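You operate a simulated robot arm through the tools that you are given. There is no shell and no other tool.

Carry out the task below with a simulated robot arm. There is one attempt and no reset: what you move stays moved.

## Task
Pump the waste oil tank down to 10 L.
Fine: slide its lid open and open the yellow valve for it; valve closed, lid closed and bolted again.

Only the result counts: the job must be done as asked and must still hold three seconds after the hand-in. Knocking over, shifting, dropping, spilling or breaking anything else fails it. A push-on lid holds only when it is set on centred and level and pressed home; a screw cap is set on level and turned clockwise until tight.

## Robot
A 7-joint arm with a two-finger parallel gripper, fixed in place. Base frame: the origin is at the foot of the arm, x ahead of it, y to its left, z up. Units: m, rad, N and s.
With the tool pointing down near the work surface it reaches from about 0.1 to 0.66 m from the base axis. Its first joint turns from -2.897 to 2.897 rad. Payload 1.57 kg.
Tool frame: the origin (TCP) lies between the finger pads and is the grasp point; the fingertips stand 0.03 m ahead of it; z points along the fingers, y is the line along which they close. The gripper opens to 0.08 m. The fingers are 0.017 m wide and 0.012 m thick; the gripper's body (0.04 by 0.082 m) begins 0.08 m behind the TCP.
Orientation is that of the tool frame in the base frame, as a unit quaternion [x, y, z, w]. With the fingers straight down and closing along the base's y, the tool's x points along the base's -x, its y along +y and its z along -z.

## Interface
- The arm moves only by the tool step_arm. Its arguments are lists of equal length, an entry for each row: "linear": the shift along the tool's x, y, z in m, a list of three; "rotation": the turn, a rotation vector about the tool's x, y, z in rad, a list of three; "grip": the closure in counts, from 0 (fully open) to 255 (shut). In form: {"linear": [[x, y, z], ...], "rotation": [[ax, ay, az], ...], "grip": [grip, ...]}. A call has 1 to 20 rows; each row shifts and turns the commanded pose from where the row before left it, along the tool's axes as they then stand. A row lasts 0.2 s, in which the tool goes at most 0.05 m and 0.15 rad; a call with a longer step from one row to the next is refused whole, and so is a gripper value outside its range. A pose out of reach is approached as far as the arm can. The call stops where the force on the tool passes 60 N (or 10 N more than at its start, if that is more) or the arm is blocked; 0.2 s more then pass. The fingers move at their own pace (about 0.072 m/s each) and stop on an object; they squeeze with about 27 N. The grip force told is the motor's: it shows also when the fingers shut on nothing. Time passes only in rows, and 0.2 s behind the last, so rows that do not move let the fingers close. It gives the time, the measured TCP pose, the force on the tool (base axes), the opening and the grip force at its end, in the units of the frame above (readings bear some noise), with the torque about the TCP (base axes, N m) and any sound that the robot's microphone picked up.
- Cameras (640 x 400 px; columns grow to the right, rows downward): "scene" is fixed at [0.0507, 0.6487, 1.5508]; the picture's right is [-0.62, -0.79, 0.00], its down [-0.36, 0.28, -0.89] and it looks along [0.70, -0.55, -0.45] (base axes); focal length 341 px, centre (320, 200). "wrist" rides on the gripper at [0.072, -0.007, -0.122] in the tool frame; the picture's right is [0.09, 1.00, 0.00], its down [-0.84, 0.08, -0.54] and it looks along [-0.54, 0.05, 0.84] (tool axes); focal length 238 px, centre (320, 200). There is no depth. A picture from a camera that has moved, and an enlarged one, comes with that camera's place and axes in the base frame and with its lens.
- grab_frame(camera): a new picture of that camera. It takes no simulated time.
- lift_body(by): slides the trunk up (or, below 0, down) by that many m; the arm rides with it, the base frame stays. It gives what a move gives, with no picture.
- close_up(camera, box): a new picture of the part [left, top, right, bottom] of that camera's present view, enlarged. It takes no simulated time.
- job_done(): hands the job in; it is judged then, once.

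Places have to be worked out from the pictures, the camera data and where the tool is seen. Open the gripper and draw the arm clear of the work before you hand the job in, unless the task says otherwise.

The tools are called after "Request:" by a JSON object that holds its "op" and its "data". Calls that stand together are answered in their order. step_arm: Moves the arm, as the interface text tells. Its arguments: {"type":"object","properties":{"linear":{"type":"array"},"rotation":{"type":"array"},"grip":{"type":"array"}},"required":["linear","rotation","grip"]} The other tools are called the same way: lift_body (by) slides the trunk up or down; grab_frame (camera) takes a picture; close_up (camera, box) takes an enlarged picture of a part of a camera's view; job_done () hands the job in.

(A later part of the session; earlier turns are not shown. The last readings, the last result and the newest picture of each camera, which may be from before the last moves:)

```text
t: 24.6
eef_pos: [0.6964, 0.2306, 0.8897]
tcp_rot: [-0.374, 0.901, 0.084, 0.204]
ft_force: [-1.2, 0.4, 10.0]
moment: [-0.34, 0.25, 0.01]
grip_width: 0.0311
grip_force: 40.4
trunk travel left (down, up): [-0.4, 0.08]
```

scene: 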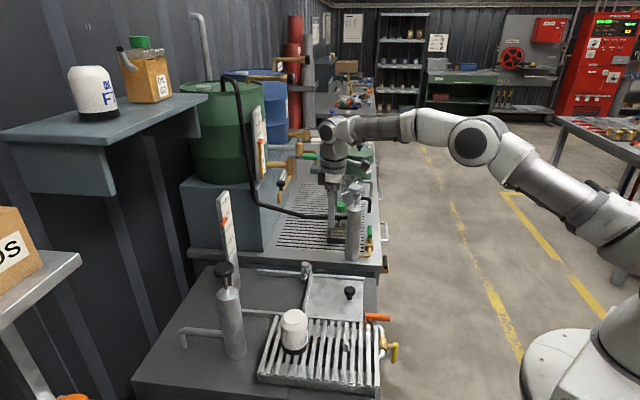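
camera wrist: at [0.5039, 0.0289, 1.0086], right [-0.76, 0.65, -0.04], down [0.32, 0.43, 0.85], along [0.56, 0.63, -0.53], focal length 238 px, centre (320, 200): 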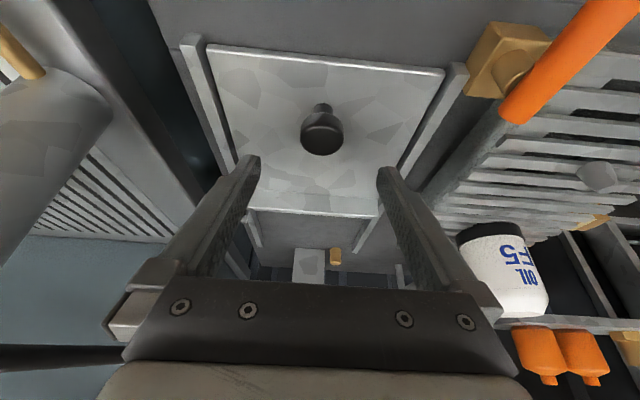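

The lid is open 0.163 m with no binding. I'll release it and retreat up and back toward the front of the tank.

Request:
{"op": "step_arm", "data": {"linear": [[0, 0, 0], [0, 0, 0], [0, 0, 0], [0, 0, -0.04], [0, 0, -0.045], [0, 0, -0.045], [0.04, 0, -0.019], [0.04, 0, -0.019], [0.04, 0, -0.019], [0.04, 0, -0.019], [0.04, 0, -0.019], [0.04, 0, -0.019], [0, 0, 0]], "rotation": [[0, 0, 0], [0, 0, 0], [0, 0, 0], [0, 0, 0], [0, 0, 0], [0, 0, 0], [0, 0, 0], [0, 0, 0], [0, 0, 0], [0, 0, 0], [0, 0, 0], [0, 0, 0], [0, 0, 0]], "grip": [100, 0, 0, 0, 0, 0, 0, 0, 0, 0, 0, 0, 0]}}

Request:
{"op": "grab_frame", "data": {"camera": "wrist"}}

Request:
{"op": "grab_frame", "data": {"camera": "scene"}}

```text
t: 27.4
eef_pos: [0.4674, 0.0039, 1.0074]
tcp_rot: [-0.374, 0.901, 0.084, 0.202]
ft_force: [0.7, -0.2, 0.3]
moment: [0.02, 0.0, 0.01]
grip_width: 0.0801
grip_force: 0.1
trunk travel left (down, up): [-0.4, 0.08]
```

```text
taken
camera wrist: at [0.3893, -0.0827, 1.0872], right [-0.76, 0.64, -0.04], down [0.32, 0.43, 0.85], along [0.56, 0.63, -0.53], focal length 238 px, centre (320, 200)
```

wrist: 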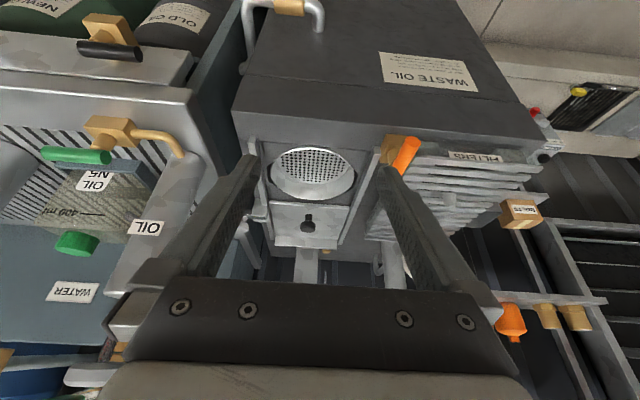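

```text
taken
```

scene: 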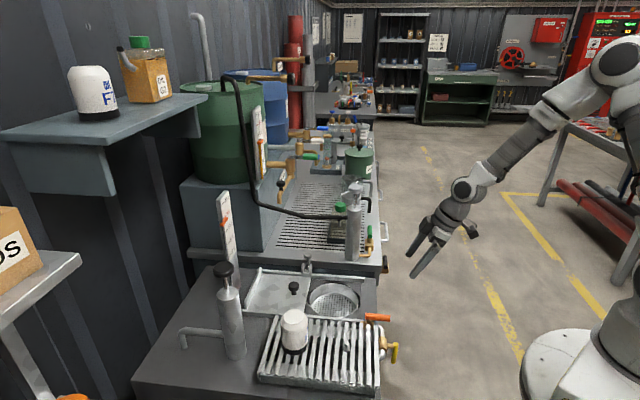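

The front label reads WASTE OIL with small print below, so I'll zoom in to read it.

Request:
{"op": "close_up", "data": {"camera": "wrist", "box": [370, 45, 490, 100]}}

Request:
{"op": "close_up", "data": {"camera": "wrist", "box": [220, 0, 400, 130]}}

```text
5.33 times, centred on (430, 72) of wrist
camera zoom: at [0.3893, -0.0827, 1.0872], right [-0.76, 0.64, -0.04], down [0.32, 0.43, 0.85], along [0.56, 0.63, -0.53], focal length 1271 px, centre (-267, 880)
```

zoom: 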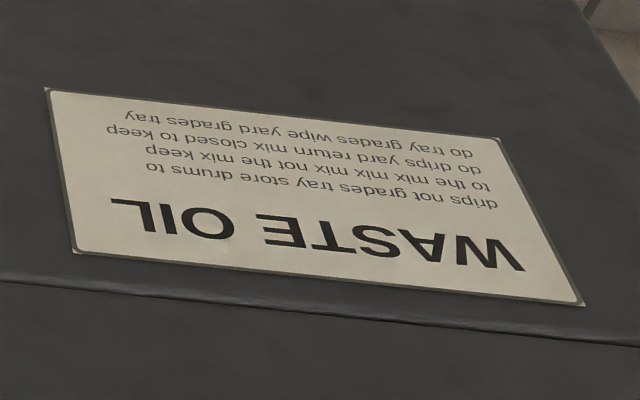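

```text
3.08 times, centred on (310, 65) of wrist
camera zoom: at [0.3893, -0.0827, 1.0872], right [-0.76, 0.64, -0.04], down [0.32, 0.43, 0.85], along [0.56, 0.63, -0.53], focal length 733 px, centre (351, 615)
```

zoom: 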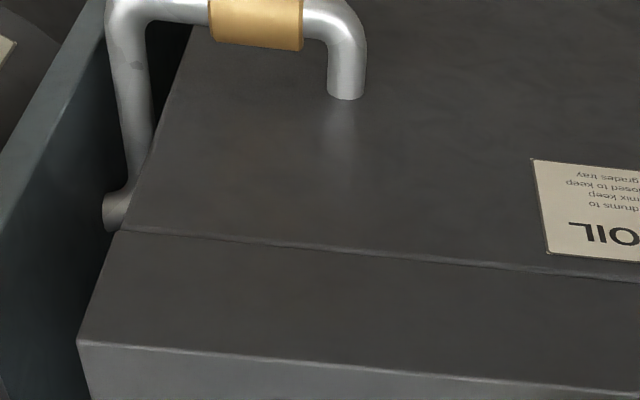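

The small print is just filler. The valve body sits near u 0.38, v -0.387, z 0.63, with the handle hanging in front of it. I'll back off toward the robot and tilt the tool horizontal so it points at the tank front.

Request:
{"op": "step_arm", "data": {"linear": [[0.04, -0.019, -0.019], [0.04, -0.019, -0.019], [0.04, -0.019, -0.019], [0, 0, 0], [0, 0, 0], [0, 0, 0], [0, 0, 0], [0, 0, 0], [0, 0, 0], [0, 0, 0], [0, 0, 0], [0, 0, 0]], "rotation": [[0, 0, 0], [0, 0, 0], [0, 0, 0], [0, -0.141, 0], [0, -0.141, 0], [0, -0.141, 0], [0, -0.141, 0], [0, -0.141, 0], [0, -0.141, 0], [0, -0.141, 0], [0, -0.141, 0], [0, 0, 0]], "grip": [0, 0, 0, 0, 0, 0, 0, 0, 0, 0, 0, 0]}}

Request:
{"op": "grab_frame", "data": {"camera": "scene"}}

Request:
{"op": "grab_frame", "data": {"camera": "wrist"}}

```text
t: 29.9
eef_pos: [0.4155, -0.1282, 1.0056]
tcp_rot: [-0.27, 0.653, 0.27, 0.653]
ft_force: [0.8, 0.7, -0.2]
moment: [0.0, -0.02, -0.02]
grip_width: 0.0801
grip_force: 0.0
trunk travel left (down, up): [-0.4, 0.08]
```

```text
taken
```

scene: 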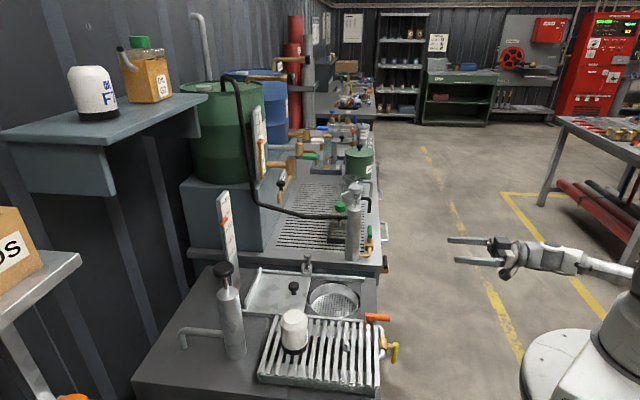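

```text
taken
camera wrist: at [0.3326, -0.2201, 0.9343], right [-0.7, 0.7, -0.09], down [-0.44, -0.33, 0.84], along [0.56, 0.63, 0.54], focal length 238 px, centre (320, 200)
```

wrist: 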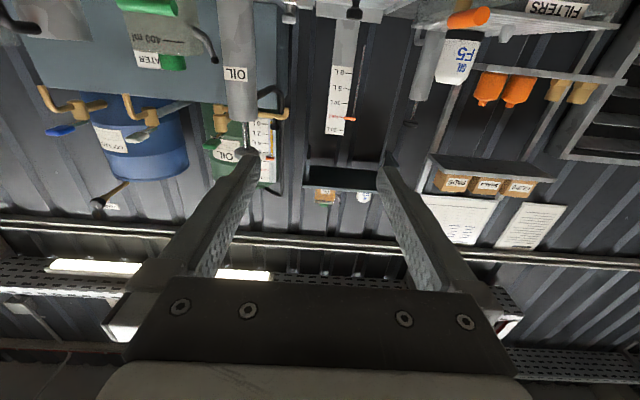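

Horizontal reach works. I'll lower the trunk to bring the gripper to valve height, staying back at u≈0.2.

Request:
{"op": "lift_body", "data": {"by": -0.36}}

Request:
{"op": "grab_frame", "data": {"camera": "wrist"}}

Request:
{"op": "close_up", "data": {"camera": "scene", "box": [340, 290, 500, 400]}}

```text
t: 33.5
eef_pos: [0.4145, -0.1288, 0.6471]
tcp_rot: [-0.272, 0.654, 0.271, 0.652]
ft_force: [-0.2, -0.2, 0.9]
moment: [0.02, 0.0, -0.01]
grip_width: 0.0801
grip_force: 0.0
trunk travel left (down, up): [-0.04, 0.44]
```

```text
taken
camera wrist: at [0.3326, -0.22, 0.5744], right [-0.7, 0.7, -0.09], down [-0.44, -0.33, 0.84], along [0.56, 0.63, 0.54], focal length 238 px, centre (320, 200)
```

wrist: 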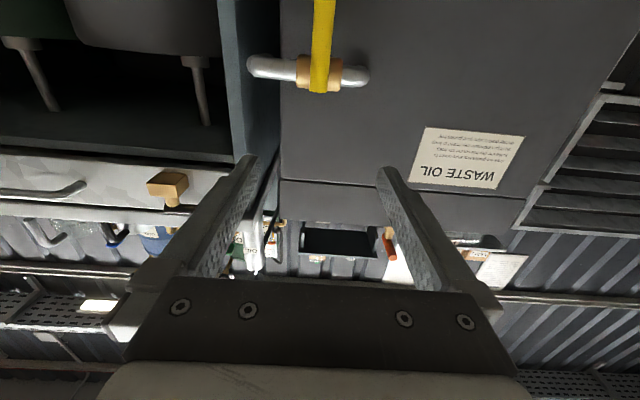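

```text
3.64 times, centred on (420, 345) of scene
camera zoom: at [0.0507, 0.6487, 1.5508], right [-0.62, -0.79, 0.0], down [-0.36, 0.28, -0.89], along [0.7, -0.55, -0.45], focal length 1240 px, centre (-44, -327)
```

zoom: 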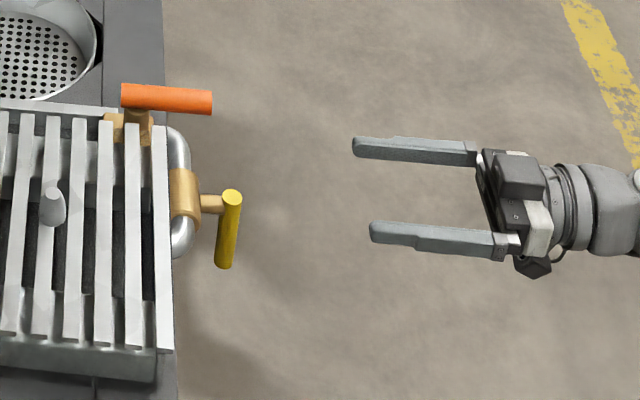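

The handle hangs vertically at u≈0.338, v≈-0.39, with its pivot near z≈0.612 and its tip near z≈0.532. I'll drop to z≈0.565 in line with it and check alignment before advancing.

Request:
{"op": "step_arm", "data": {"linear": [[0.04, -0.003, 0.0], [0.042, -0.003, 0.0], [0, 0, 0.03], [0, 0, 0.02], [0, 0, 0]], "rotation": [[0, 0, 0], [0, 0, 0], [0, 0, 0], [0, 0, 0], [0, 0, 0]], "grip": [0, 0, 0, 0, 0]}}

Request:
{"op": "grab_frame", "data": {"camera": "wrist"}}

Request:
{"op": "close_up", "data": {"camera": "scene", "box": [340, 290, 500, 400]}}

```text
t: 34.6
eef_pos: [0.4547, -0.0987, 0.5631]
tcp_rot: [-0.271, 0.654, 0.27, 0.653]
ft_force: [1.0, -0.1, -0.3]
moment: [0.01, 0.0, 0.02]
grip_width: 0.0801
grip_force: 0.1
trunk travel left (down, up): [-0.04, 0.44]
```

```text
taken
camera wrist: at [0.3728, -0.1896, 0.4917], right [-0.7, 0.7, -0.09], down [-0.44, -0.33, 0.84], along [0.56, 0.63, 0.54], focal length 238 px, centre (320, 200)
```

wrist: 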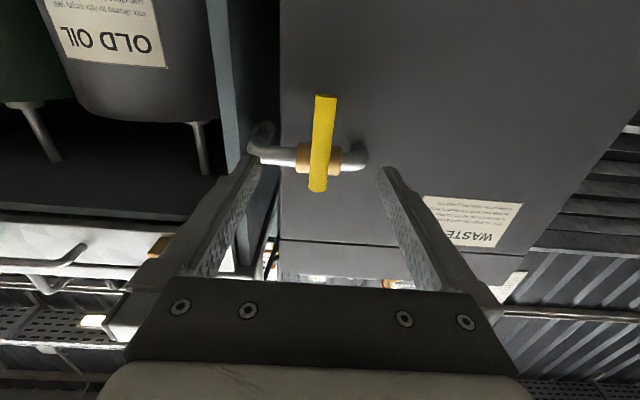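

```text
3.64 times, centred on (420, 345) of scene
camera zoom: at [0.0507, 0.6487, 1.5508], right [-0.62, -0.79, 0.0], down [-0.36, 0.28, -0.89], along [0.7, -0.55, -0.45], focal length 1240 px, centre (-44, -327)
```

zoom: 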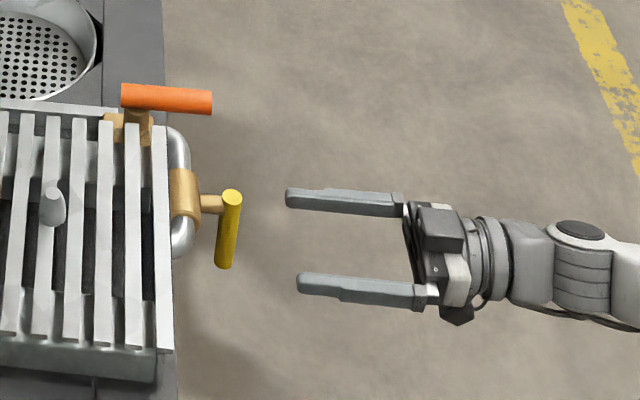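

The handle is aligned within about 2 mm. I'll advance to u≈0.328 so the pads overlap the handle but stop short of the pipe.

Request:
{"op": "step_arm", "data": {"linear": [[0, 0.002, 0.03], [0, 0, 0.03], [0, 0, 0.016], [0, 0, 0]], "rotation": [[0, 0, 0], [0, 0, 0], [0, 0, 0], [0, 0, 0]], "grip": [0, 0, 0, 0]}}

Request:
{"op": "grab_frame", "data": {"camera": "wrist"}}

Request:
{"op": "close_up", "data": {"camera": "scene", "box": [340, 290, 500, 400]}}

```text
t: 35.6
eef_pos: [0.5072, -0.0419, 0.565]
tcp_rot: [-0.271, 0.654, 0.27, 0.652]
ft_force: [-0.3, 0.0, -0.3]
moment: [-0.03, 0.03, -0.02]
grip_width: 0.0798
grip_force: 0.0
trunk travel left (down, up): [-0.04, 0.44]
```

```text
taken
camera wrist: at [0.4244, -0.1334, 0.4929], right [-0.7, 0.7, -0.09], down [-0.44, -0.33, 0.84], along [0.56, 0.63, 0.54], focal length 238 px, centre (320, 200)
```

wrist: 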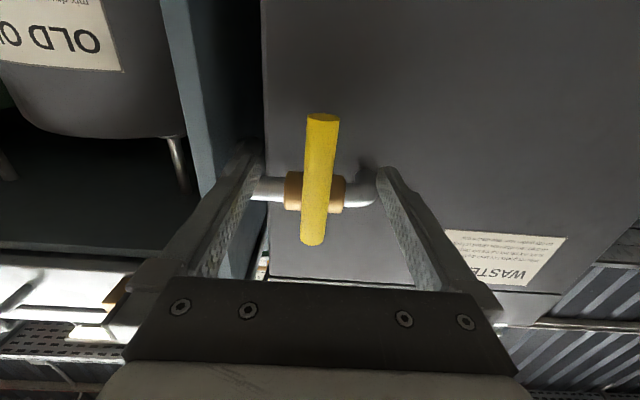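

```text
3.64 times, centred on (420, 345) of scene
camera zoom: at [0.0507, 0.6487, 1.5508], right [-0.62, -0.79, 0.0], down [-0.36, 0.28, -0.89], along [0.7, -0.55, -0.45], focal length 1240 px, centre (-44, -327)
```

zoom: 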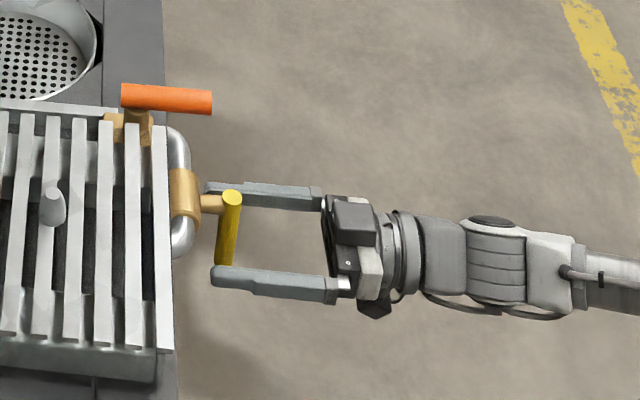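

The handle is centred between the pads with the tips clear of the pipe. I'll close on it.

Request:
{"op": "step_arm", "data": {"linear": [[0, 0, 0], [0, 0, 0], [0, 0, 0], [0, 0, 0], [0, 0, 0], [0, 0, 0]], "rotation": [[0, 0, 0], [0, 0, 0], [0, 0, 0], [0, 0, 0], [0, 0, 0], [0, 0, 0]], "grip": [100, 160, 220, 255, 255, 255]}}

Request:
{"op": "close_up", "data": {"camera": "wrist", "box": [220, 100, 420, 260]}}

```text
t: 37.0
eef_pos: [0.5076, -0.0432, 0.5658]
tcp_rot: [-0.27, 0.655, 0.27, 0.652]
ft_force: [17.8, -0.7, 1.1]
moment: [0.27, 0.38, -0.2]
grip_width: 0.018
grip_force: 32.2
trunk travel left (down, up): [-0.04, 0.44]
```

```text
2.50 times, centred on (320, 180) of wrist
camera zoom: at [0.4246, -0.1342, 0.493], right [-0.7, 0.71, -0.09], down [-0.44, -0.33, 0.84], along [0.56, 0.63, 0.54], focal length 596 px, centre (320, 250)
```

zoom: 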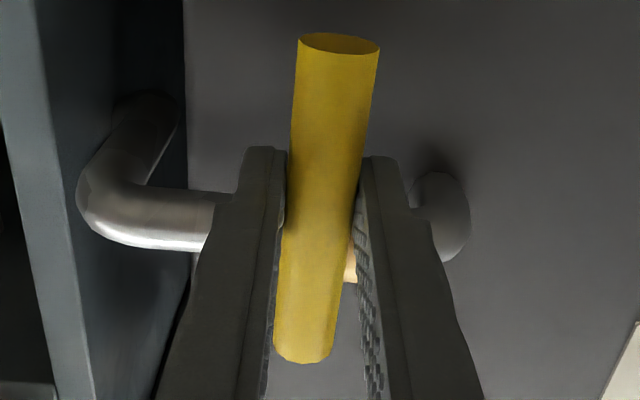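

Gripped, with some side load toward -v. I'll relax that and test a small turn of the handle toward +v.

Request:
{"op": "step_arm", "data": {"linear": [[0, -0.001, 0], [-0.0003, 0.0058, 0], [-0.0003, 0.0058, 0], [0, 0, 0]], "rotation": [[0, 0, 0], [0, 0, 0.13], [0, 0, 0.13], [0, 0, 0]], "grip": [255, 255, 255, 255]}}

Request:
{"op": "close_up", "data": {"camera": "scene", "box": [340, 290, 500, 400]}}

```text
t: 38.0
eef_pos: [0.4998, -0.0368, 0.5661]
tcp_rot: [-0.183, 0.683, 0.352, 0.613]
ft_force: [23.3, -6.8, 8.4]
moment: [0.55, 0.34, -0.2]
grip_width: 0.018
grip_force: 33.2
trunk travel left (down, up): [-0.04, 0.44]
```

```text
3.64 times, centred on (420, 345) of scene
camera zoom: at [0.0507, 0.6487, 1.5508], right [-0.62, -0.79, 0.0], down [-0.36, 0.28, -0.89], along [0.7, -0.55, -0.45], focal length 1240 px, centre (-44, -327)
```

zoom: 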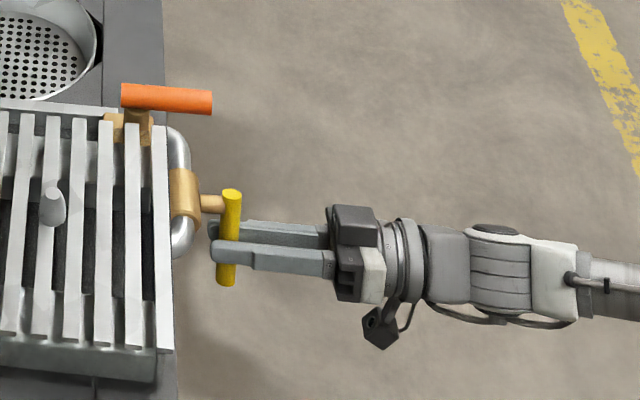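

The handle is turning toward +v with moderate resistance. I'll continue along the arc.

Request:
{"op": "step_arm", "data": {"linear": [[-0.0003, 0.0058, 0], [-0.0003, 0.0058, 0], [-0.0003, 0.0058, 0], [-0.0003, 0.0058, 0], [0, 0, 0]], "rotation": [[0, 0, 0.13], [0, 0, 0.13], [0, 0, 0.13], [0, 0, 0.13], [0, 0, 0]], "grip": [255, 255, 255, 255, 255]}}

Request:
{"op": "close_up", "data": {"camera": "scene", "box": [340, 290, 500, 400]}}

Request:
{"op": "close_up", "data": {"camera": "wrist", "box": [220, 80, 420, 240]}}

```text
t: 39.2
eef_pos: [0.485, -0.0232, 0.5763]
tcp_rot: [0.0, 0.708, 0.496, 0.502]
ft_force: [17.6, -22.3, 3.0]
moment: [0.46, 0.35, -0.42]
grip_width: 0.0191
grip_force: 33.5
trunk travel left (down, up): [-0.04, 0.44]
```

```text
3.64 times, centred on (420, 345) of scene
camera zoom: at [0.0507, 0.6487, 1.5508], right [-0.62, -0.79, 0.0], down [-0.36, 0.28, -0.89], along [0.7, -0.55, -0.45], focal length 1240 px, centre (-44, -327)
```

zoom: 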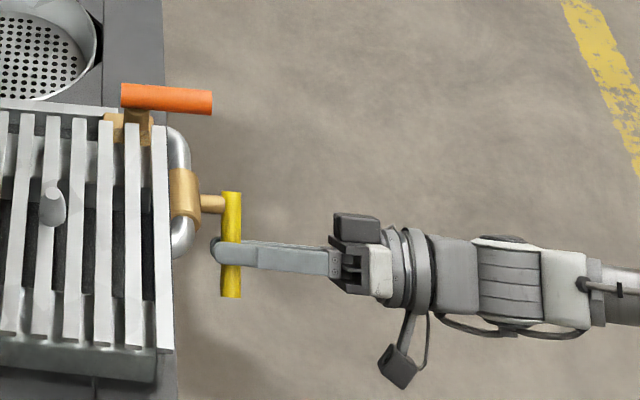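

```text
2.50 times, centred on (320, 160) of wrist
camera zoom: at [0.3664, -0.0768, 0.5206], right [-0.54, 0.55, 0.64], down [-0.01, -0.76, 0.65], along [0.84, 0.35, 0.42], focal length 596 px, centre (320, 300)
```

zoom: 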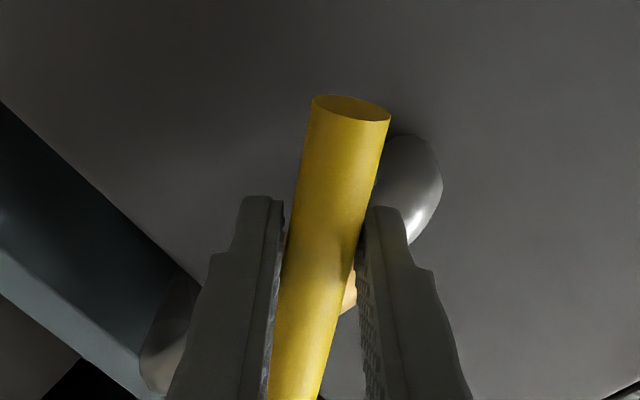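

The valve is at 45°, with the tool following the expected arc. I'll finish the other half with a slight inward correction for the radial load.

Request:
{"op": "step_arm", "data": {"linear": [[-0.0009, 0.0057, 0], [-0.0009, 0.0057, 0], [-0.0009, 0.0057, 0], [0, 0, 0]], "rotation": [[0, 0, 0.13], [0, 0, 0.13], [0, 0, 0.13], [0, 0, 0]], "grip": [255, 255, 255, 255]}}

```text
t: 40.2
eef_pos: [0.4809, -0.018, 0.5883]
tcp_rot: [0.139, 0.696, 0.583, 0.395]
ft_force: [3.0, -26.5, -12.0]
moment: [0.36, 0.52, -0.46]
grip_width: 0.019
grip_force: 33.4
trunk travel left (down, up): [-0.04, 0.44]
```

The turn is about 1.17 rad with steady resistance. I'll do the last part, easing back slightly along the tool axis.

Request:
{"op": "step_arm", "data": {"linear": [[-0.0006, 0.0057, -0.001], [-0.0006, 0.0057, -0.001], [-0.0006, 0.0057, 0], [0, 0, 0]], "rotation": [[0, 0, 0.13], [0, 0, 0.13], [0, 0, 0.13], [0, 0, 0]], "grip": [255, 255, 255, 255]}}

Request:
{"op": "close_up", "data": {"camera": "scene", "box": [340, 290, 500, 400]}}

Request:
{"op": "close_up", "data": {"camera": "wrist", "box": [220, 80, 420, 240]}}

Request:
{"op": "close_up", "data": {"camera": "scene", "box": [180, 180, 300, 255]}}

```text
t: 41.2
eef_pos: [0.4776, -0.0157, 0.6006]
tcp_rot: [0.273, 0.659, 0.647, 0.27]
ft_force: [0.4, -0.2, -43.2]
moment: [-0.05, 0.67, 0.74]
grip_width: 0.0177
grip_force: 32.5
trunk travel left (down, up): [-0.04, 0.44]
```

```text
3.64 times, centred on (420, 345) of scene
camera zoom: at [0.0507, 0.6487, 1.5508], right [-0.62, -0.79, 0.0], down [-0.36, 0.28, -0.89], along [0.7, -0.55, -0.45], focal length 1240 px, centre (-44, -327)
```

zoom: 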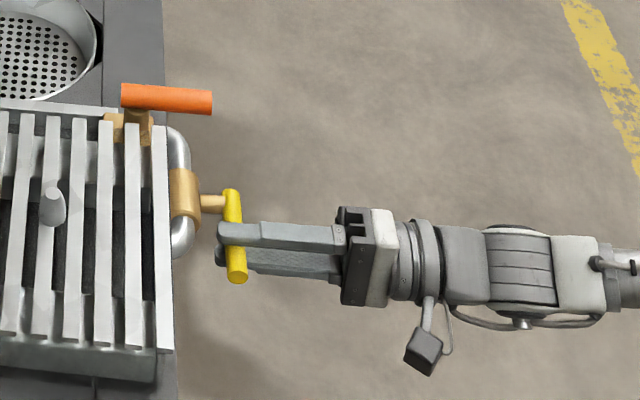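

```text
2.50 times, centred on (320, 160) of wrist
camera zoom: at [0.3389, -0.0496, 0.5961], right [-0.06, 0.08, 1.0], down [0.21, -0.97, 0.09], along [0.98, 0.21, 0.04], focal length 596 px, centre (320, 300)
```

zoom: 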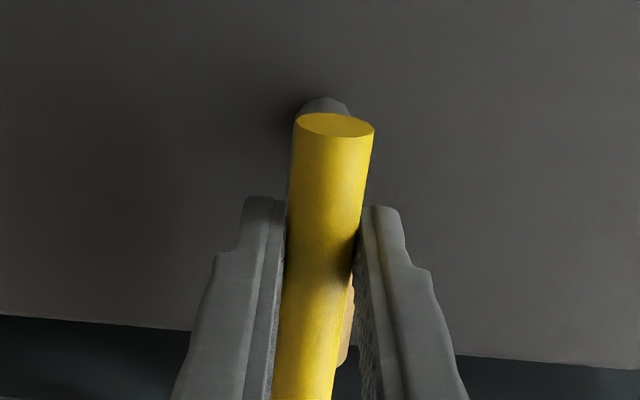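

```text
5.33 times, centred on (240, 218) of scene
camera zoom: at [0.0507, 0.6487, 1.5508], right [-0.62, -0.79, 0.0], down [-0.36, 0.28, -0.89], along [0.7, -0.55, -0.45], focal length 1818 px, centre (747, 107)
```

zoom: 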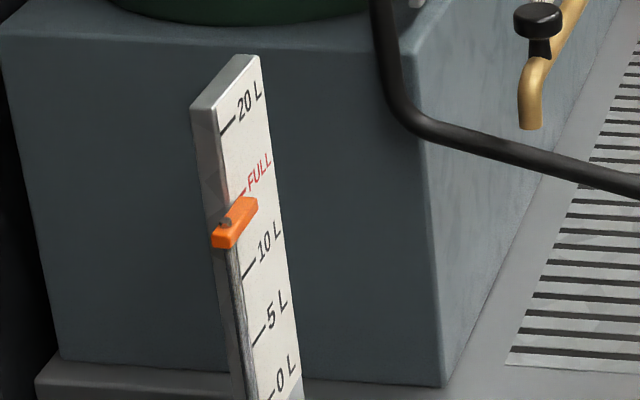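

The valve handle is now along the pipe and has hit its stop, so it is open. I'll relieve the push, release, retreat and roll the wrist back.

Request:
{"op": "step_arm", "data": {"linear": [[0, -0.003, 0], [0, 0, 0], [0, 0, 0], [0, 0, -0.03], [0, 0, -0.04], [0, 0, -0.04], [0, 0, -0.04], [0, 0, 0]], "rotation": [[0, 0, 0], [0, 0, 0], [0, 0, 0], [0, 0, 0], [0, 0, 0], [0, 0, 0], [0, 0, 0], [0, 0, 0]], "grip": [255, 120, 60, 0, 0, 0, 0, 0]}}

Request:
{"op": "grab_frame", "data": {"camera": "wrist"}}

Request:
{"op": "close_up", "data": {"camera": "scene", "box": [340, 290, 500, 400]}}

```text
t: 43.0
eef_pos: [0.37, -0.119, 0.6061]
tcp_rot: [0.267, 0.655, 0.652, 0.274]
ft_force: [-0.4, 0.2, -0.1]
moment: [0.01, 0.0, 0.0]
grip_width: 0.0801
grip_force: 0.1
trunk travel left (down, up): [-0.04, 0.44]
```

```text
taken
camera wrist: at [0.2313, -0.1548, 0.5987], right [-0.07, 0.07, 0.99], down [0.21, -0.97, 0.09], along [0.98, 0.21, 0.05], focal length 238 px, centre (320, 200)
```

wrist: 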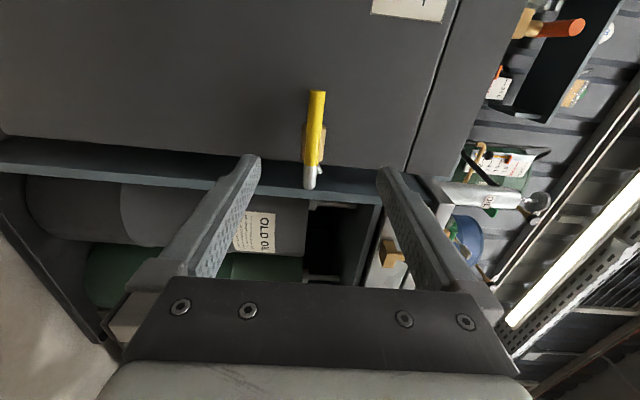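

```text
3.64 times, centred on (420, 345) of scene
camera zoom: at [0.0507, 0.6487, 1.5508], right [-0.62, -0.79, 0.0], down [-0.36, 0.28, -0.89], along [0.7, -0.55, -0.45], focal length 1240 px, centre (-44, -327)
```

zoom: 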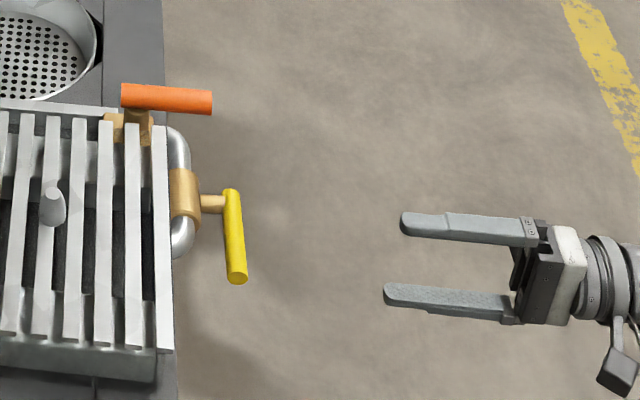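

The yellow valve is open. Next is the pump, whose knob centre I estimate at (0.621, 0.455, 1.10). I'll roll the wrist back and tilt the tool to 45° down while clear, then raise the trunk.

Request:
{"op": "step_arm", "data": {"linear": [[0, 0, 0], [0, 0, 0], [0, 0, 0], [0, 0, 0], [0, 0, 0], [0, 0, 0], [0, 0, 0], [0, 0, 0], [0, 0, 0], [0, 0, 0], [0, 0, 0], [0, 0, 0], [0, 0, 0], [0, 0, 0], [0, 0, 0], [0, 0, 0], [0, 0, 0], [0, 0, 0], [0, 0, 0]], "rotation": [[0, 0, -0.13], [0, 0, -0.13], [0, 0, -0.13], [0, 0, -0.13], [0, 0, -0.13], [0, 0, -0.13], [0, 0, -0.13], [0, 0, -0.13], [0, 0, -0.13], [0, 0, -0.13], [0, 0, -0.13], [0, 0, -0.13], [0, 0.131, 0], [0, 0.131, 0], [0, 0.131, 0], [0, 0.131, 0], [0, 0.131, 0], [0, 0.131, 0], [0, 0, 0]], "grip": [0, 0, 0, 0, 0, 0, 0, 0, 0, 0, 0, 0, 0, 0, 0, 0, 0, 0, 0]}}

Request:
{"op": "lift_body", "data": {"by": 0.38}}

Request:
{"op": "grab_frame", "data": {"camera": "scene"}}

```text
t: 47.0
eef_pos: [0.3689, -0.1191, 0.6046]
tcp_rot: [-0.354, 0.854, 0.146, 0.352]
ft_force: [0.7, -1.0, 0.1]
moment: [-0.01, -0.03, 0.02]
grip_width: 0.08
grip_force: 0.1
trunk travel left (down, up): [-0.04, 0.44]
```

```text
t: 50.7
eef_pos: [0.369, -0.1214, 0.9847]
tcp_rot: [-0.353, 0.854, 0.145, 0.352]
ft_force: [-0.9, 0.0, -0.1]
moment: [-0.03, -0.01, 0.01]
grip_width: 0.0801
grip_force: 0.1
trunk travel left (down, up): [-0.42, 0.06]
```

```text
taken
```

scene: 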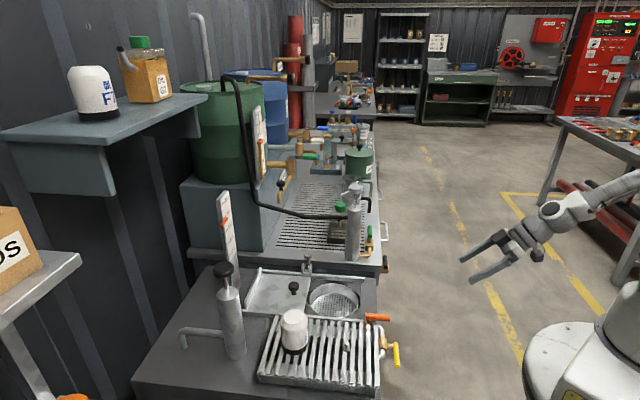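

The tool is at 45°. I'll rise first and then traverse at z≈1.2 to a standoff in front of the pump knob.

Request:
{"op": "step_arm", "data": {"linear": [[-0.0304, 0, -0.0304], [-0.0304, 0, -0.0304], [-0.0304, 0, -0.0304], [-0.0304, 0, -0.0304], [-0.0304, 0, -0.0304], [-0.0286, 0.0209, 0.0286], [-0.0286, 0.0209, 0.0286], [-0.0286, 0.0209, 0.0286], [-0.0286, 0.0209, 0.0286], [-0.0286, 0.0209, 0.0286], [-0.0286, 0.0209, 0.0286], [-0.0286, 0.0209, 0.0286], [-0.0286, 0.0209, 0.0286], [-0.0286, 0.0209, 0.0286], [-0.0286, 0.0209, 0.0286], [-0.0286, 0.0209, 0.0286], [0, 0, 0]], "rotation": [[0, 0, 0], [0, 0, 0], [0, 0, 0], [0, 0, 0], [0, 0, 0], [0, 0, 0], [0, 0, 0], [0, 0, 0], [0, 0, 0], [0, 0, 0], [0, 0, 0], [0, 0, 0], [0, 0, 0], [0, 0, 0], [0, 0, 0], [0, 0, 0], [0, 0, 0]], "grip": [0, 0, 0, 0, 0, 0, 0, 0, 0, 0, 0, 0, 0, 0, 0, 0, 0]}}

Request:
{"op": "grab_frame", "data": {"camera": "scene"}}

Request:
{"op": "grab_frame", "data": {"camera": "wrist"}}

```text
t: 54.3
eef_pos: [0.5236, 0.3586, 1.1997]
tcp_rot: [-0.353, 0.855, 0.145, 0.352]
ft_force: [-1.0, 0.4, -0.4]
moment: [-0.01, -0.02, 0.0]
grip_width: 0.0802
grip_force: 0.1
trunk travel left (down, up): [-0.42, 0.06]
```

```text
taken
```

scene: 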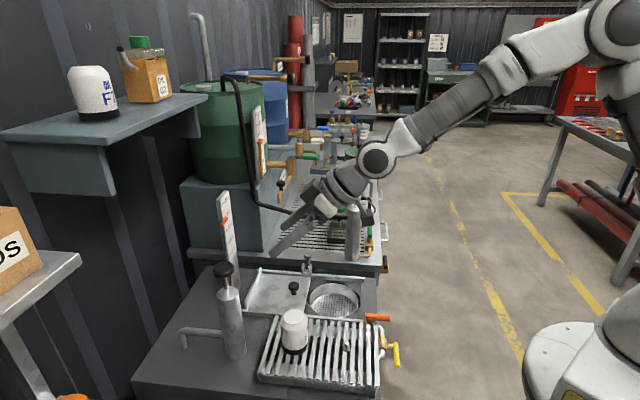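

```text
taken
camera wrist: at [0.4304, 0.2573, 1.2349], right [-0.75, 0.66, -0.06], down [0.1, 0.2, 0.97], along [0.66, 0.72, -0.22], focal length 238 px, centre (320, 200)
```

wrist: 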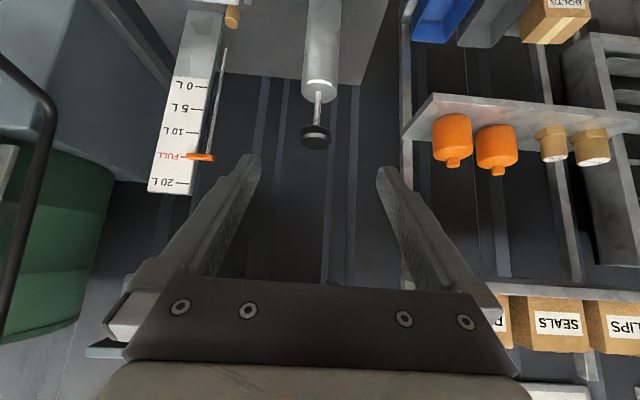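

The wrist camera now shows the pump knob and the gauge face. I'll zoom in on both.

Request:
{"op": "close_up", "data": {"camera": "wrist", "box": [130, 40, 290, 200]}}

Request:
{"op": "close_up", "data": {"camera": "wrist", "box": [240, 20, 400, 180]}}

Request:
{"op": "close_up", "data": {"camera": "scene", "box": [200, 185, 260, 255]}}

```text
2.50 times, centred on (210, 120) of wrist
camera zoom: at [0.4304, 0.2573, 1.2349], right [-0.75, 0.66, -0.06], down [0.1, 0.2, 0.97], along [0.66, 0.72, -0.22], focal length 596 px, centre (595, 400)
```

zoom: 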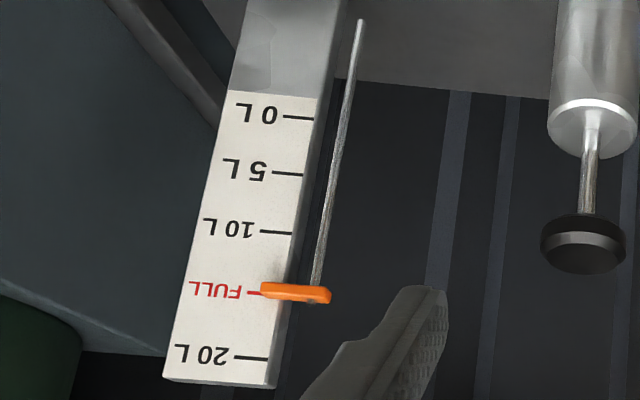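

```text
2.50 times, centred on (320, 100) of wrist
camera zoom: at [0.4304, 0.2573, 1.2349], right [-0.75, 0.66, -0.06], down [0.1, 0.2, 0.97], along [0.66, 0.72, -0.22], focal length 596 px, centre (320, 450)
```

zoom: 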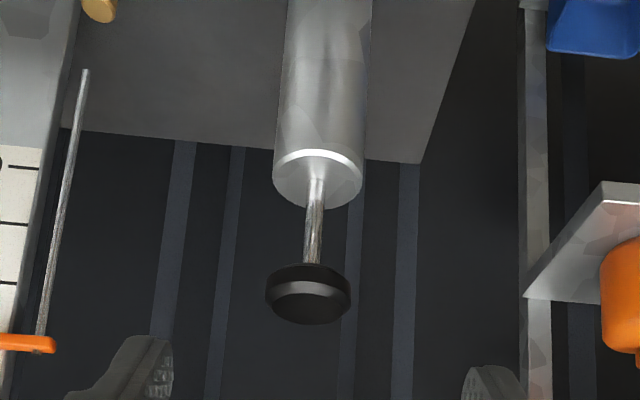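

```text
5.71 times, centred on (230, 220) of scene
camera zoom: at [0.0507, 0.6487, 1.5508], right [-0.62, -0.79, 0.0], down [-0.36, 0.28, -0.89], along [0.7, -0.55, -0.45], focal length 1948 px, centre (834, 86)
```

zoom: 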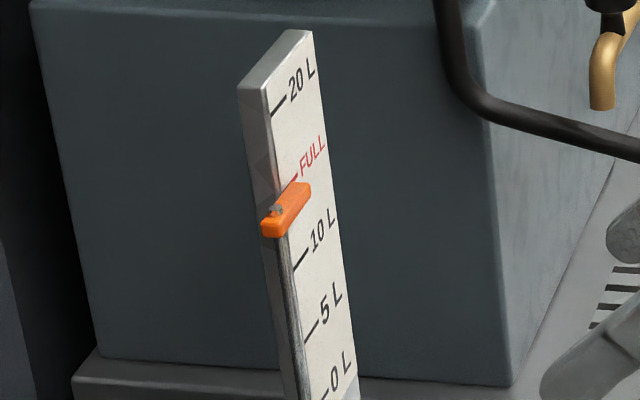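

The pointer sits at FULL, which by tick spacing is about 15 L, so I need to pump out about 5 L. I'll approach the knob along the tool axis and stop about 3 cm short to check alignment.

Request:
{"op": "step_arm", "data": {"linear": [[-0.024, -0.004, 0.035], [0, 0, 0.04], [0, 0, 0.04], [0, 0, 0.026], [0, 0, 0]], "rotation": [[0, 0, 0], [0, 0, 0], [0, 0, 0], [0, 0, 0], [0, 0, 0]], "grip": [0, 0, 0, 0, 0]}}

Request:
{"op": "close_up", "data": {"camera": "wrist", "box": [200, 60, 440, 240]}}

Request:
{"op": "close_up", "data": {"camera": "scene", "box": [190, 200, 310, 300]}}

```text
t: 55.5
eef_pos: [0.6084, 0.4365, 1.1151]
tcp_rot: [-0.353, 0.854, 0.146, 0.353]
ft_force: [-0.3, 0.8, 0.0]
moment: [-0.01, -0.02, 0.03]
grip_width: 0.0799
grip_force: 0.2
trunk travel left (down, up): [-0.42, 0.06]
```

```text
2.22 times, centred on (320, 150) of wrist
camera zoom: at [0.5153, 0.3351, 1.1509], right [-0.75, 0.66, -0.07], down [0.09, 0.2, 0.97], along [0.65, 0.72, -0.22], focal length 530 px, centre (320, 311)
```

zoom: 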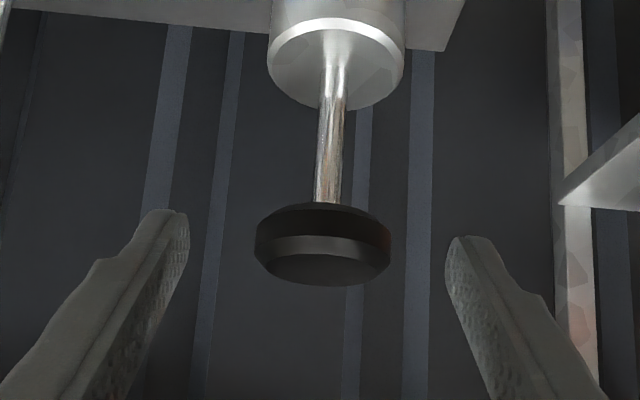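

```text
4.00 times, centred on (250, 250) of scene
camera zoom: at [0.0507, 0.6487, 1.5508], right [-0.62, -0.79, 0.0], down [-0.36, 0.28, -0.89], along [0.7, -0.55, -0.45], focal length 1364 px, centre (600, 0)
```

zoom: 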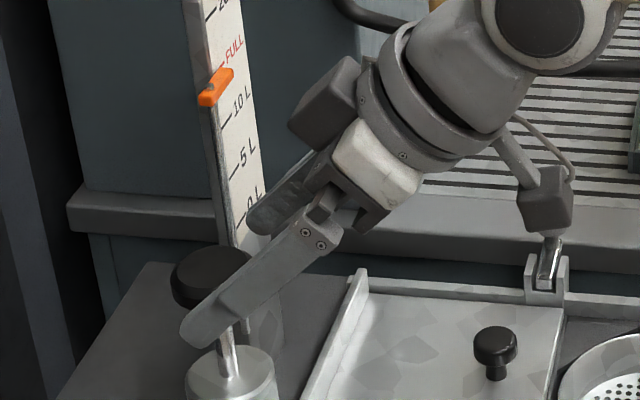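

The knob is centred laterally. I'll advance the last 3 cm and close on the disk's rim.

Request:
{"op": "step_arm", "data": {"linear": [[0, 0.001, 0.03], [0, 0, 0], [0, 0, 0], [0, 0, 0], [0, 0, 0]], "rotation": [[0, 0, 0], [0, 0, 0], [0, 0, 0], [0, 0, 0], [0, 0, 0]], "grip": [0, 0, 150, 255, 255]}}

Request:
{"op": "close_up", "data": {"camera": "wrist", "box": [200, 60, 440, 240]}}

Request:
{"op": "close_up", "data": {"camera": "scene", "box": [190, 200, 310, 300]}}

```text
t: 56.7
eef_pos: [0.6218, 0.4535, 1.0935]
tcp_rot: [-0.353, 0.854, 0.146, 0.353]
ft_force: [0.8, 1.2, -1.2]
moment: [0.22, -0.02, 0.02]
grip_width: 0.0428
grip_force: 42.2
trunk travel left (down, up): [-0.42, 0.06]
```

```text
2.22 times, centred on (320, 150) of wrist
camera zoom: at [0.5294, 0.3511, 1.1292], right [-0.75, 0.66, -0.07], down [0.09, 0.2, 0.97], along [0.65, 0.72, -0.22], focal length 530 px, centre (320, 311)
```

zoom: 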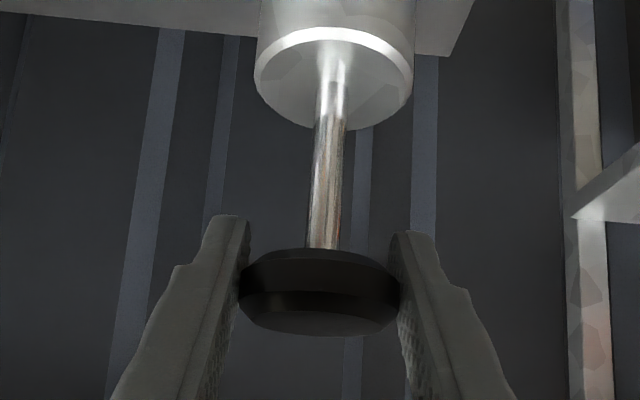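

```text
4.00 times, centred on (250, 250) of scene
camera zoom: at [0.0507, 0.6487, 1.5508], right [-0.62, -0.79, 0.0], down [-0.36, 0.28, -0.89], along [0.7, -0.55, -0.45], focal length 1364 px, centre (600, 0)
```

zoom: 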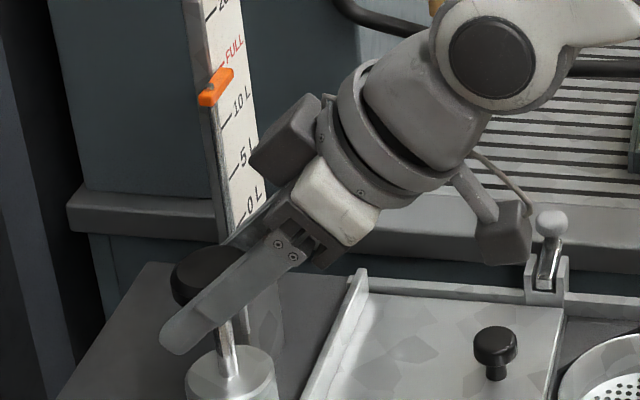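

The knob is held at 43 mm. I'll pull straight up 3 cm as a test.

Request:
{"op": "step_arm", "data": {"linear": [[-0.0071, 0, -0.0071], [-0.0071, 0, -0.0071], [-0.0071, 0, -0.0071], [0, 0, 0]], "rotation": [[0, 0, 0], [0, 0, 0], [0, 0, 0], [0, 0, 0]], "grip": [255, 255, 255, 255]}}

Request:
{"op": "close_up", "data": {"camera": "scene", "box": [190, 180, 310, 300]}}

```text
t: 57.7
eef_pos: [0.6222, 0.4508, 1.1159]
tcp_rot: [-0.354, 0.857, 0.144, 0.345]
ft_force: [-3.7, -2.0, -34.0]
moment: [-0.31, 0.07, 0.03]
grip_width: 0.0424
grip_force: 45.2
trunk travel left (down, up): [-0.42, 0.06]
```

```text
3.33 times, centred on (250, 240) of scene
camera zoom: at [0.0507, 0.6487, 1.5508], right [-0.62, -0.79, 0.0], down [-0.36, 0.28, -0.89], along [0.7, -0.55, -0.45], focal length 1136 px, centre (553, 67)
```

zoom: 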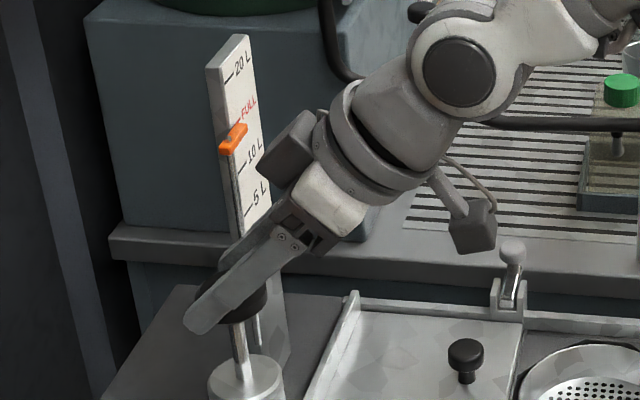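

Resistance is 34 N. I'll check whether the knob is rising with the fingers or slipping.

Request:
{"op": "close_up", "data": {"camera": "wrist", "box": [200, 60, 440, 240]}}

Request:
{"op": "close_up", "data": {"camera": "scene", "box": [200, 220, 280, 320]}}

```text
2.22 times, centred on (320, 150) of wrist
camera zoom: at [0.529, 0.3504, 1.1538], right [-0.75, 0.66, -0.06], down [0.11, 0.21, 0.97], along [0.65, 0.72, -0.23], focal length 530 px, centre (320, 311)
```

zoom: 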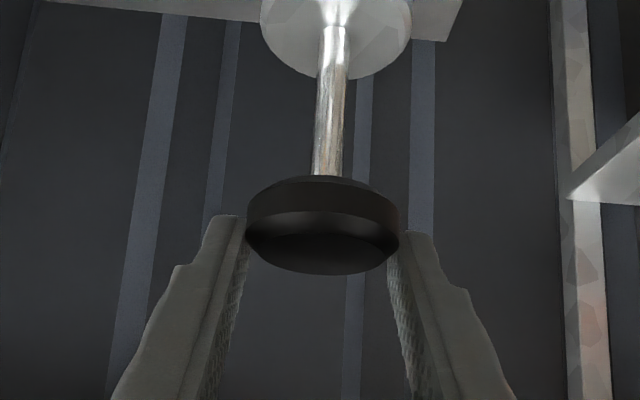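

```text
4.00 times, centred on (240, 270) of scene
camera zoom: at [0.0507, 0.6487, 1.5508], right [-0.62, -0.79, 0.0], down [-0.36, 0.28, -0.89], along [0.7, -0.55, -0.45], focal length 1364 px, centre (640, -80)
```

zoom: 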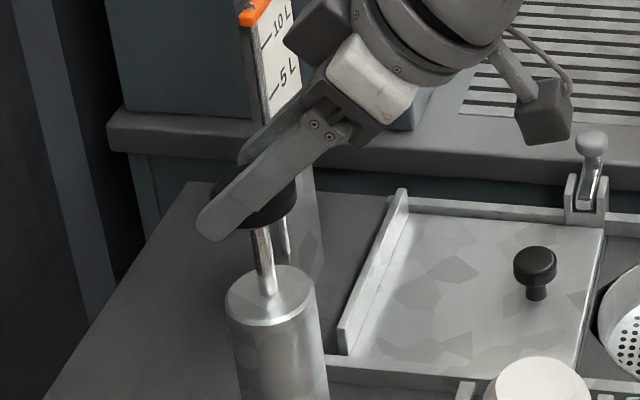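

The knob slipped within the fingers without rising, so it may already be at the top of its stroke. I'll go back down to the knob's level and try a push down.

Request:
{"op": "step_arm", "data": {"linear": [[0.0071, 0, 0.0071], [0.0071, 0, 0.0071], [0.0071, 0, 0.0071], [0, 0, 0]], "rotation": [[0, 0, 0], [0, 0, 0], [0, 0, 0], [0, 0, 0]], "grip": [255, 255, 255, 255]}}

Request:
{"op": "close_up", "data": {"camera": "wrist", "box": [200, 60, 440, 240]}}

Request:
{"op": "close_up", "data": {"camera": "scene", "box": [200, 220, 280, 320]}}

```text
t: 58.7
eef_pos: [0.6218, 0.4514, 1.0977]
tcp_rot: [-0.353, 0.853, 0.147, 0.355]
ft_force: [-13.4, -9.1, 3.2]
moment: [0.57, -0.23, -0.05]
grip_width: 0.0426
grip_force: 45.0
trunk travel left (down, up): [-0.42, 0.06]
```

```text
2.22 times, centred on (320, 150) of wrist
camera zoom: at [0.5284, 0.35, 1.1326], right [-0.75, 0.66, -0.07], down [0.09, 0.2, 0.98], along [0.66, 0.73, -0.21], focal length 530 px, centre (320, 311)
```

zoom: 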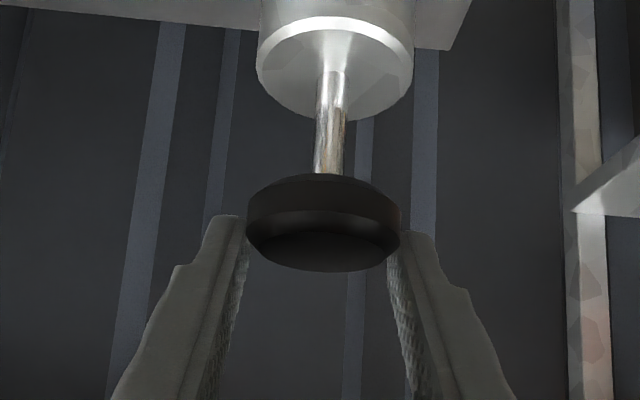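

```text
4.00 times, centred on (240, 270) of scene
camera zoom: at [0.0507, 0.6487, 1.5508], right [-0.62, -0.79, 0.0], down [-0.36, 0.28, -0.89], along [0.7, -0.55, -0.45], focal length 1364 px, centre (640, -80)
```

zoom: 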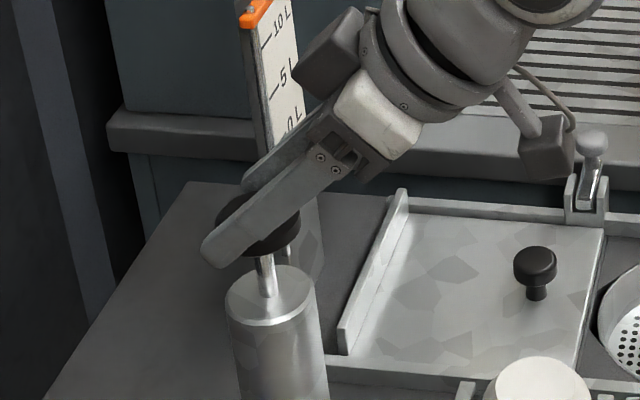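

The knob goes down with the gripper, so it started at the top of its stroke. I'll push on down to the bottom and watch the force.

Request:
{"op": "step_arm", "data": {"linear": [[0.0057, 0, 0.0057], [0.0057, 0, 0.0057], [0.0035, 0, 0.0035], [0, 0, 0]], "rotation": [[0, 0, 0], [0, 0, 0], [0, 0, 0], [0, 0, 0]], "grip": [255, 255, 255, 255]}}

Request:
{"op": "close_up", "data": {"camera": "wrist", "box": [200, 60, 440, 240]}}

Request:
{"op": "close_up", "data": {"camera": "scene", "box": [190, 180, 290, 320]}}

```text
t: 59.7
eef_pos: [0.6222, 0.4514, 1.0765]
tcp_rot: [-0.353, 0.854, 0.146, 0.354]
ft_force: [-8.1, -4.9, 8.5]
moment: [0.07, 0.11, -0.09]
grip_width: 0.0427
grip_force: 45.1
trunk travel left (down, up): [-0.42, 0.06]
```

```text
2.22 times, centred on (320, 150) of wrist
camera zoom: at [0.5285, 0.3501, 1.111], right [-0.75, 0.66, -0.07], down [0.09, 0.2, 0.98], along [0.66, 0.72, -0.21], focal length 530 px, centre (320, 311)
```

zoom: 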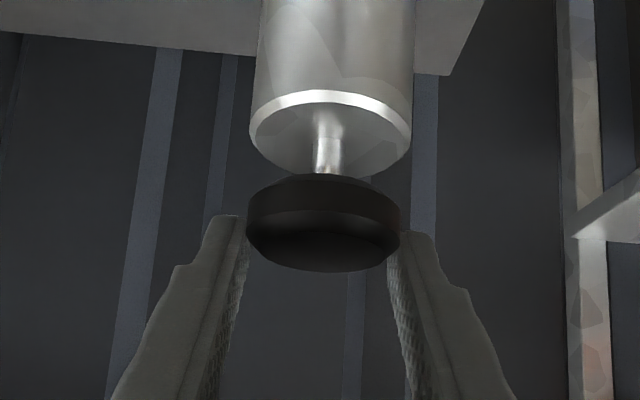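

```text
2.86 times, centred on (240, 250) of scene
camera zoom: at [0.0507, 0.6487, 1.5508], right [-0.62, -0.79, 0.0], down [-0.36, 0.28, -0.89], along [0.7, -0.55, -0.45], focal length 974 px, centre (549, 57)
```

zoom: 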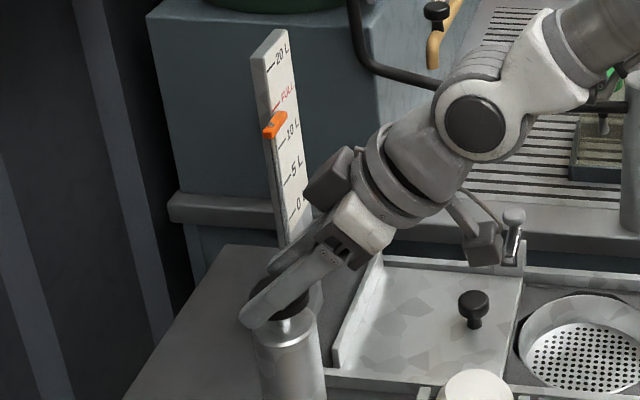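

The rod is nearly all in, with only light resistance. I'll check the gauge.

Request:
{"op": "close_up", "data": {"camera": "scene", "box": [200, 185, 260, 255]}}

Request:
{"op": "grab_frame", "data": {"camera": "wrist"}}

```text
5.71 times, centred on (230, 220) of scene
camera zoom: at [0.0507, 0.6487, 1.5508], right [-0.62, -0.79, 0.0], down [-0.36, 0.28, -0.89], along [0.7, -0.55, -0.45], focal length 1948 px, centre (834, 86)
```

zoom: 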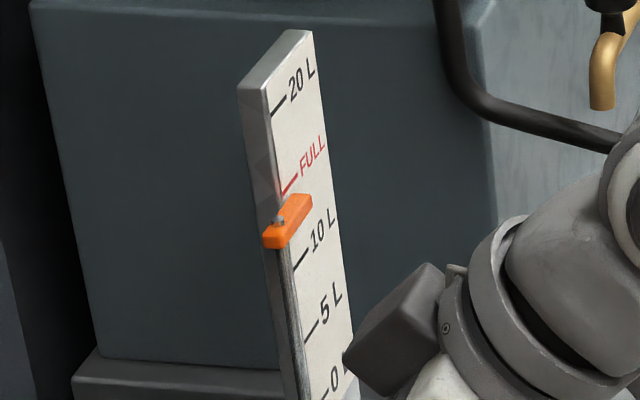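

```text
taken
camera wrist: at [0.5285, 0.3501, 1.111], right [-0.75, 0.66, -0.07], down [0.09, 0.2, 0.98], along [0.66, 0.72, -0.21], focal length 238 px, centre (320, 200)
```

wrist: 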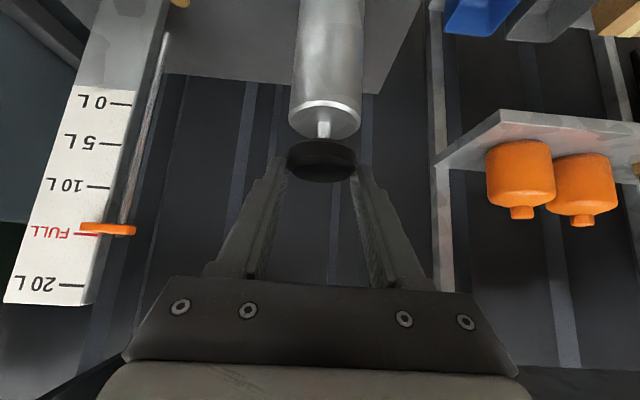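

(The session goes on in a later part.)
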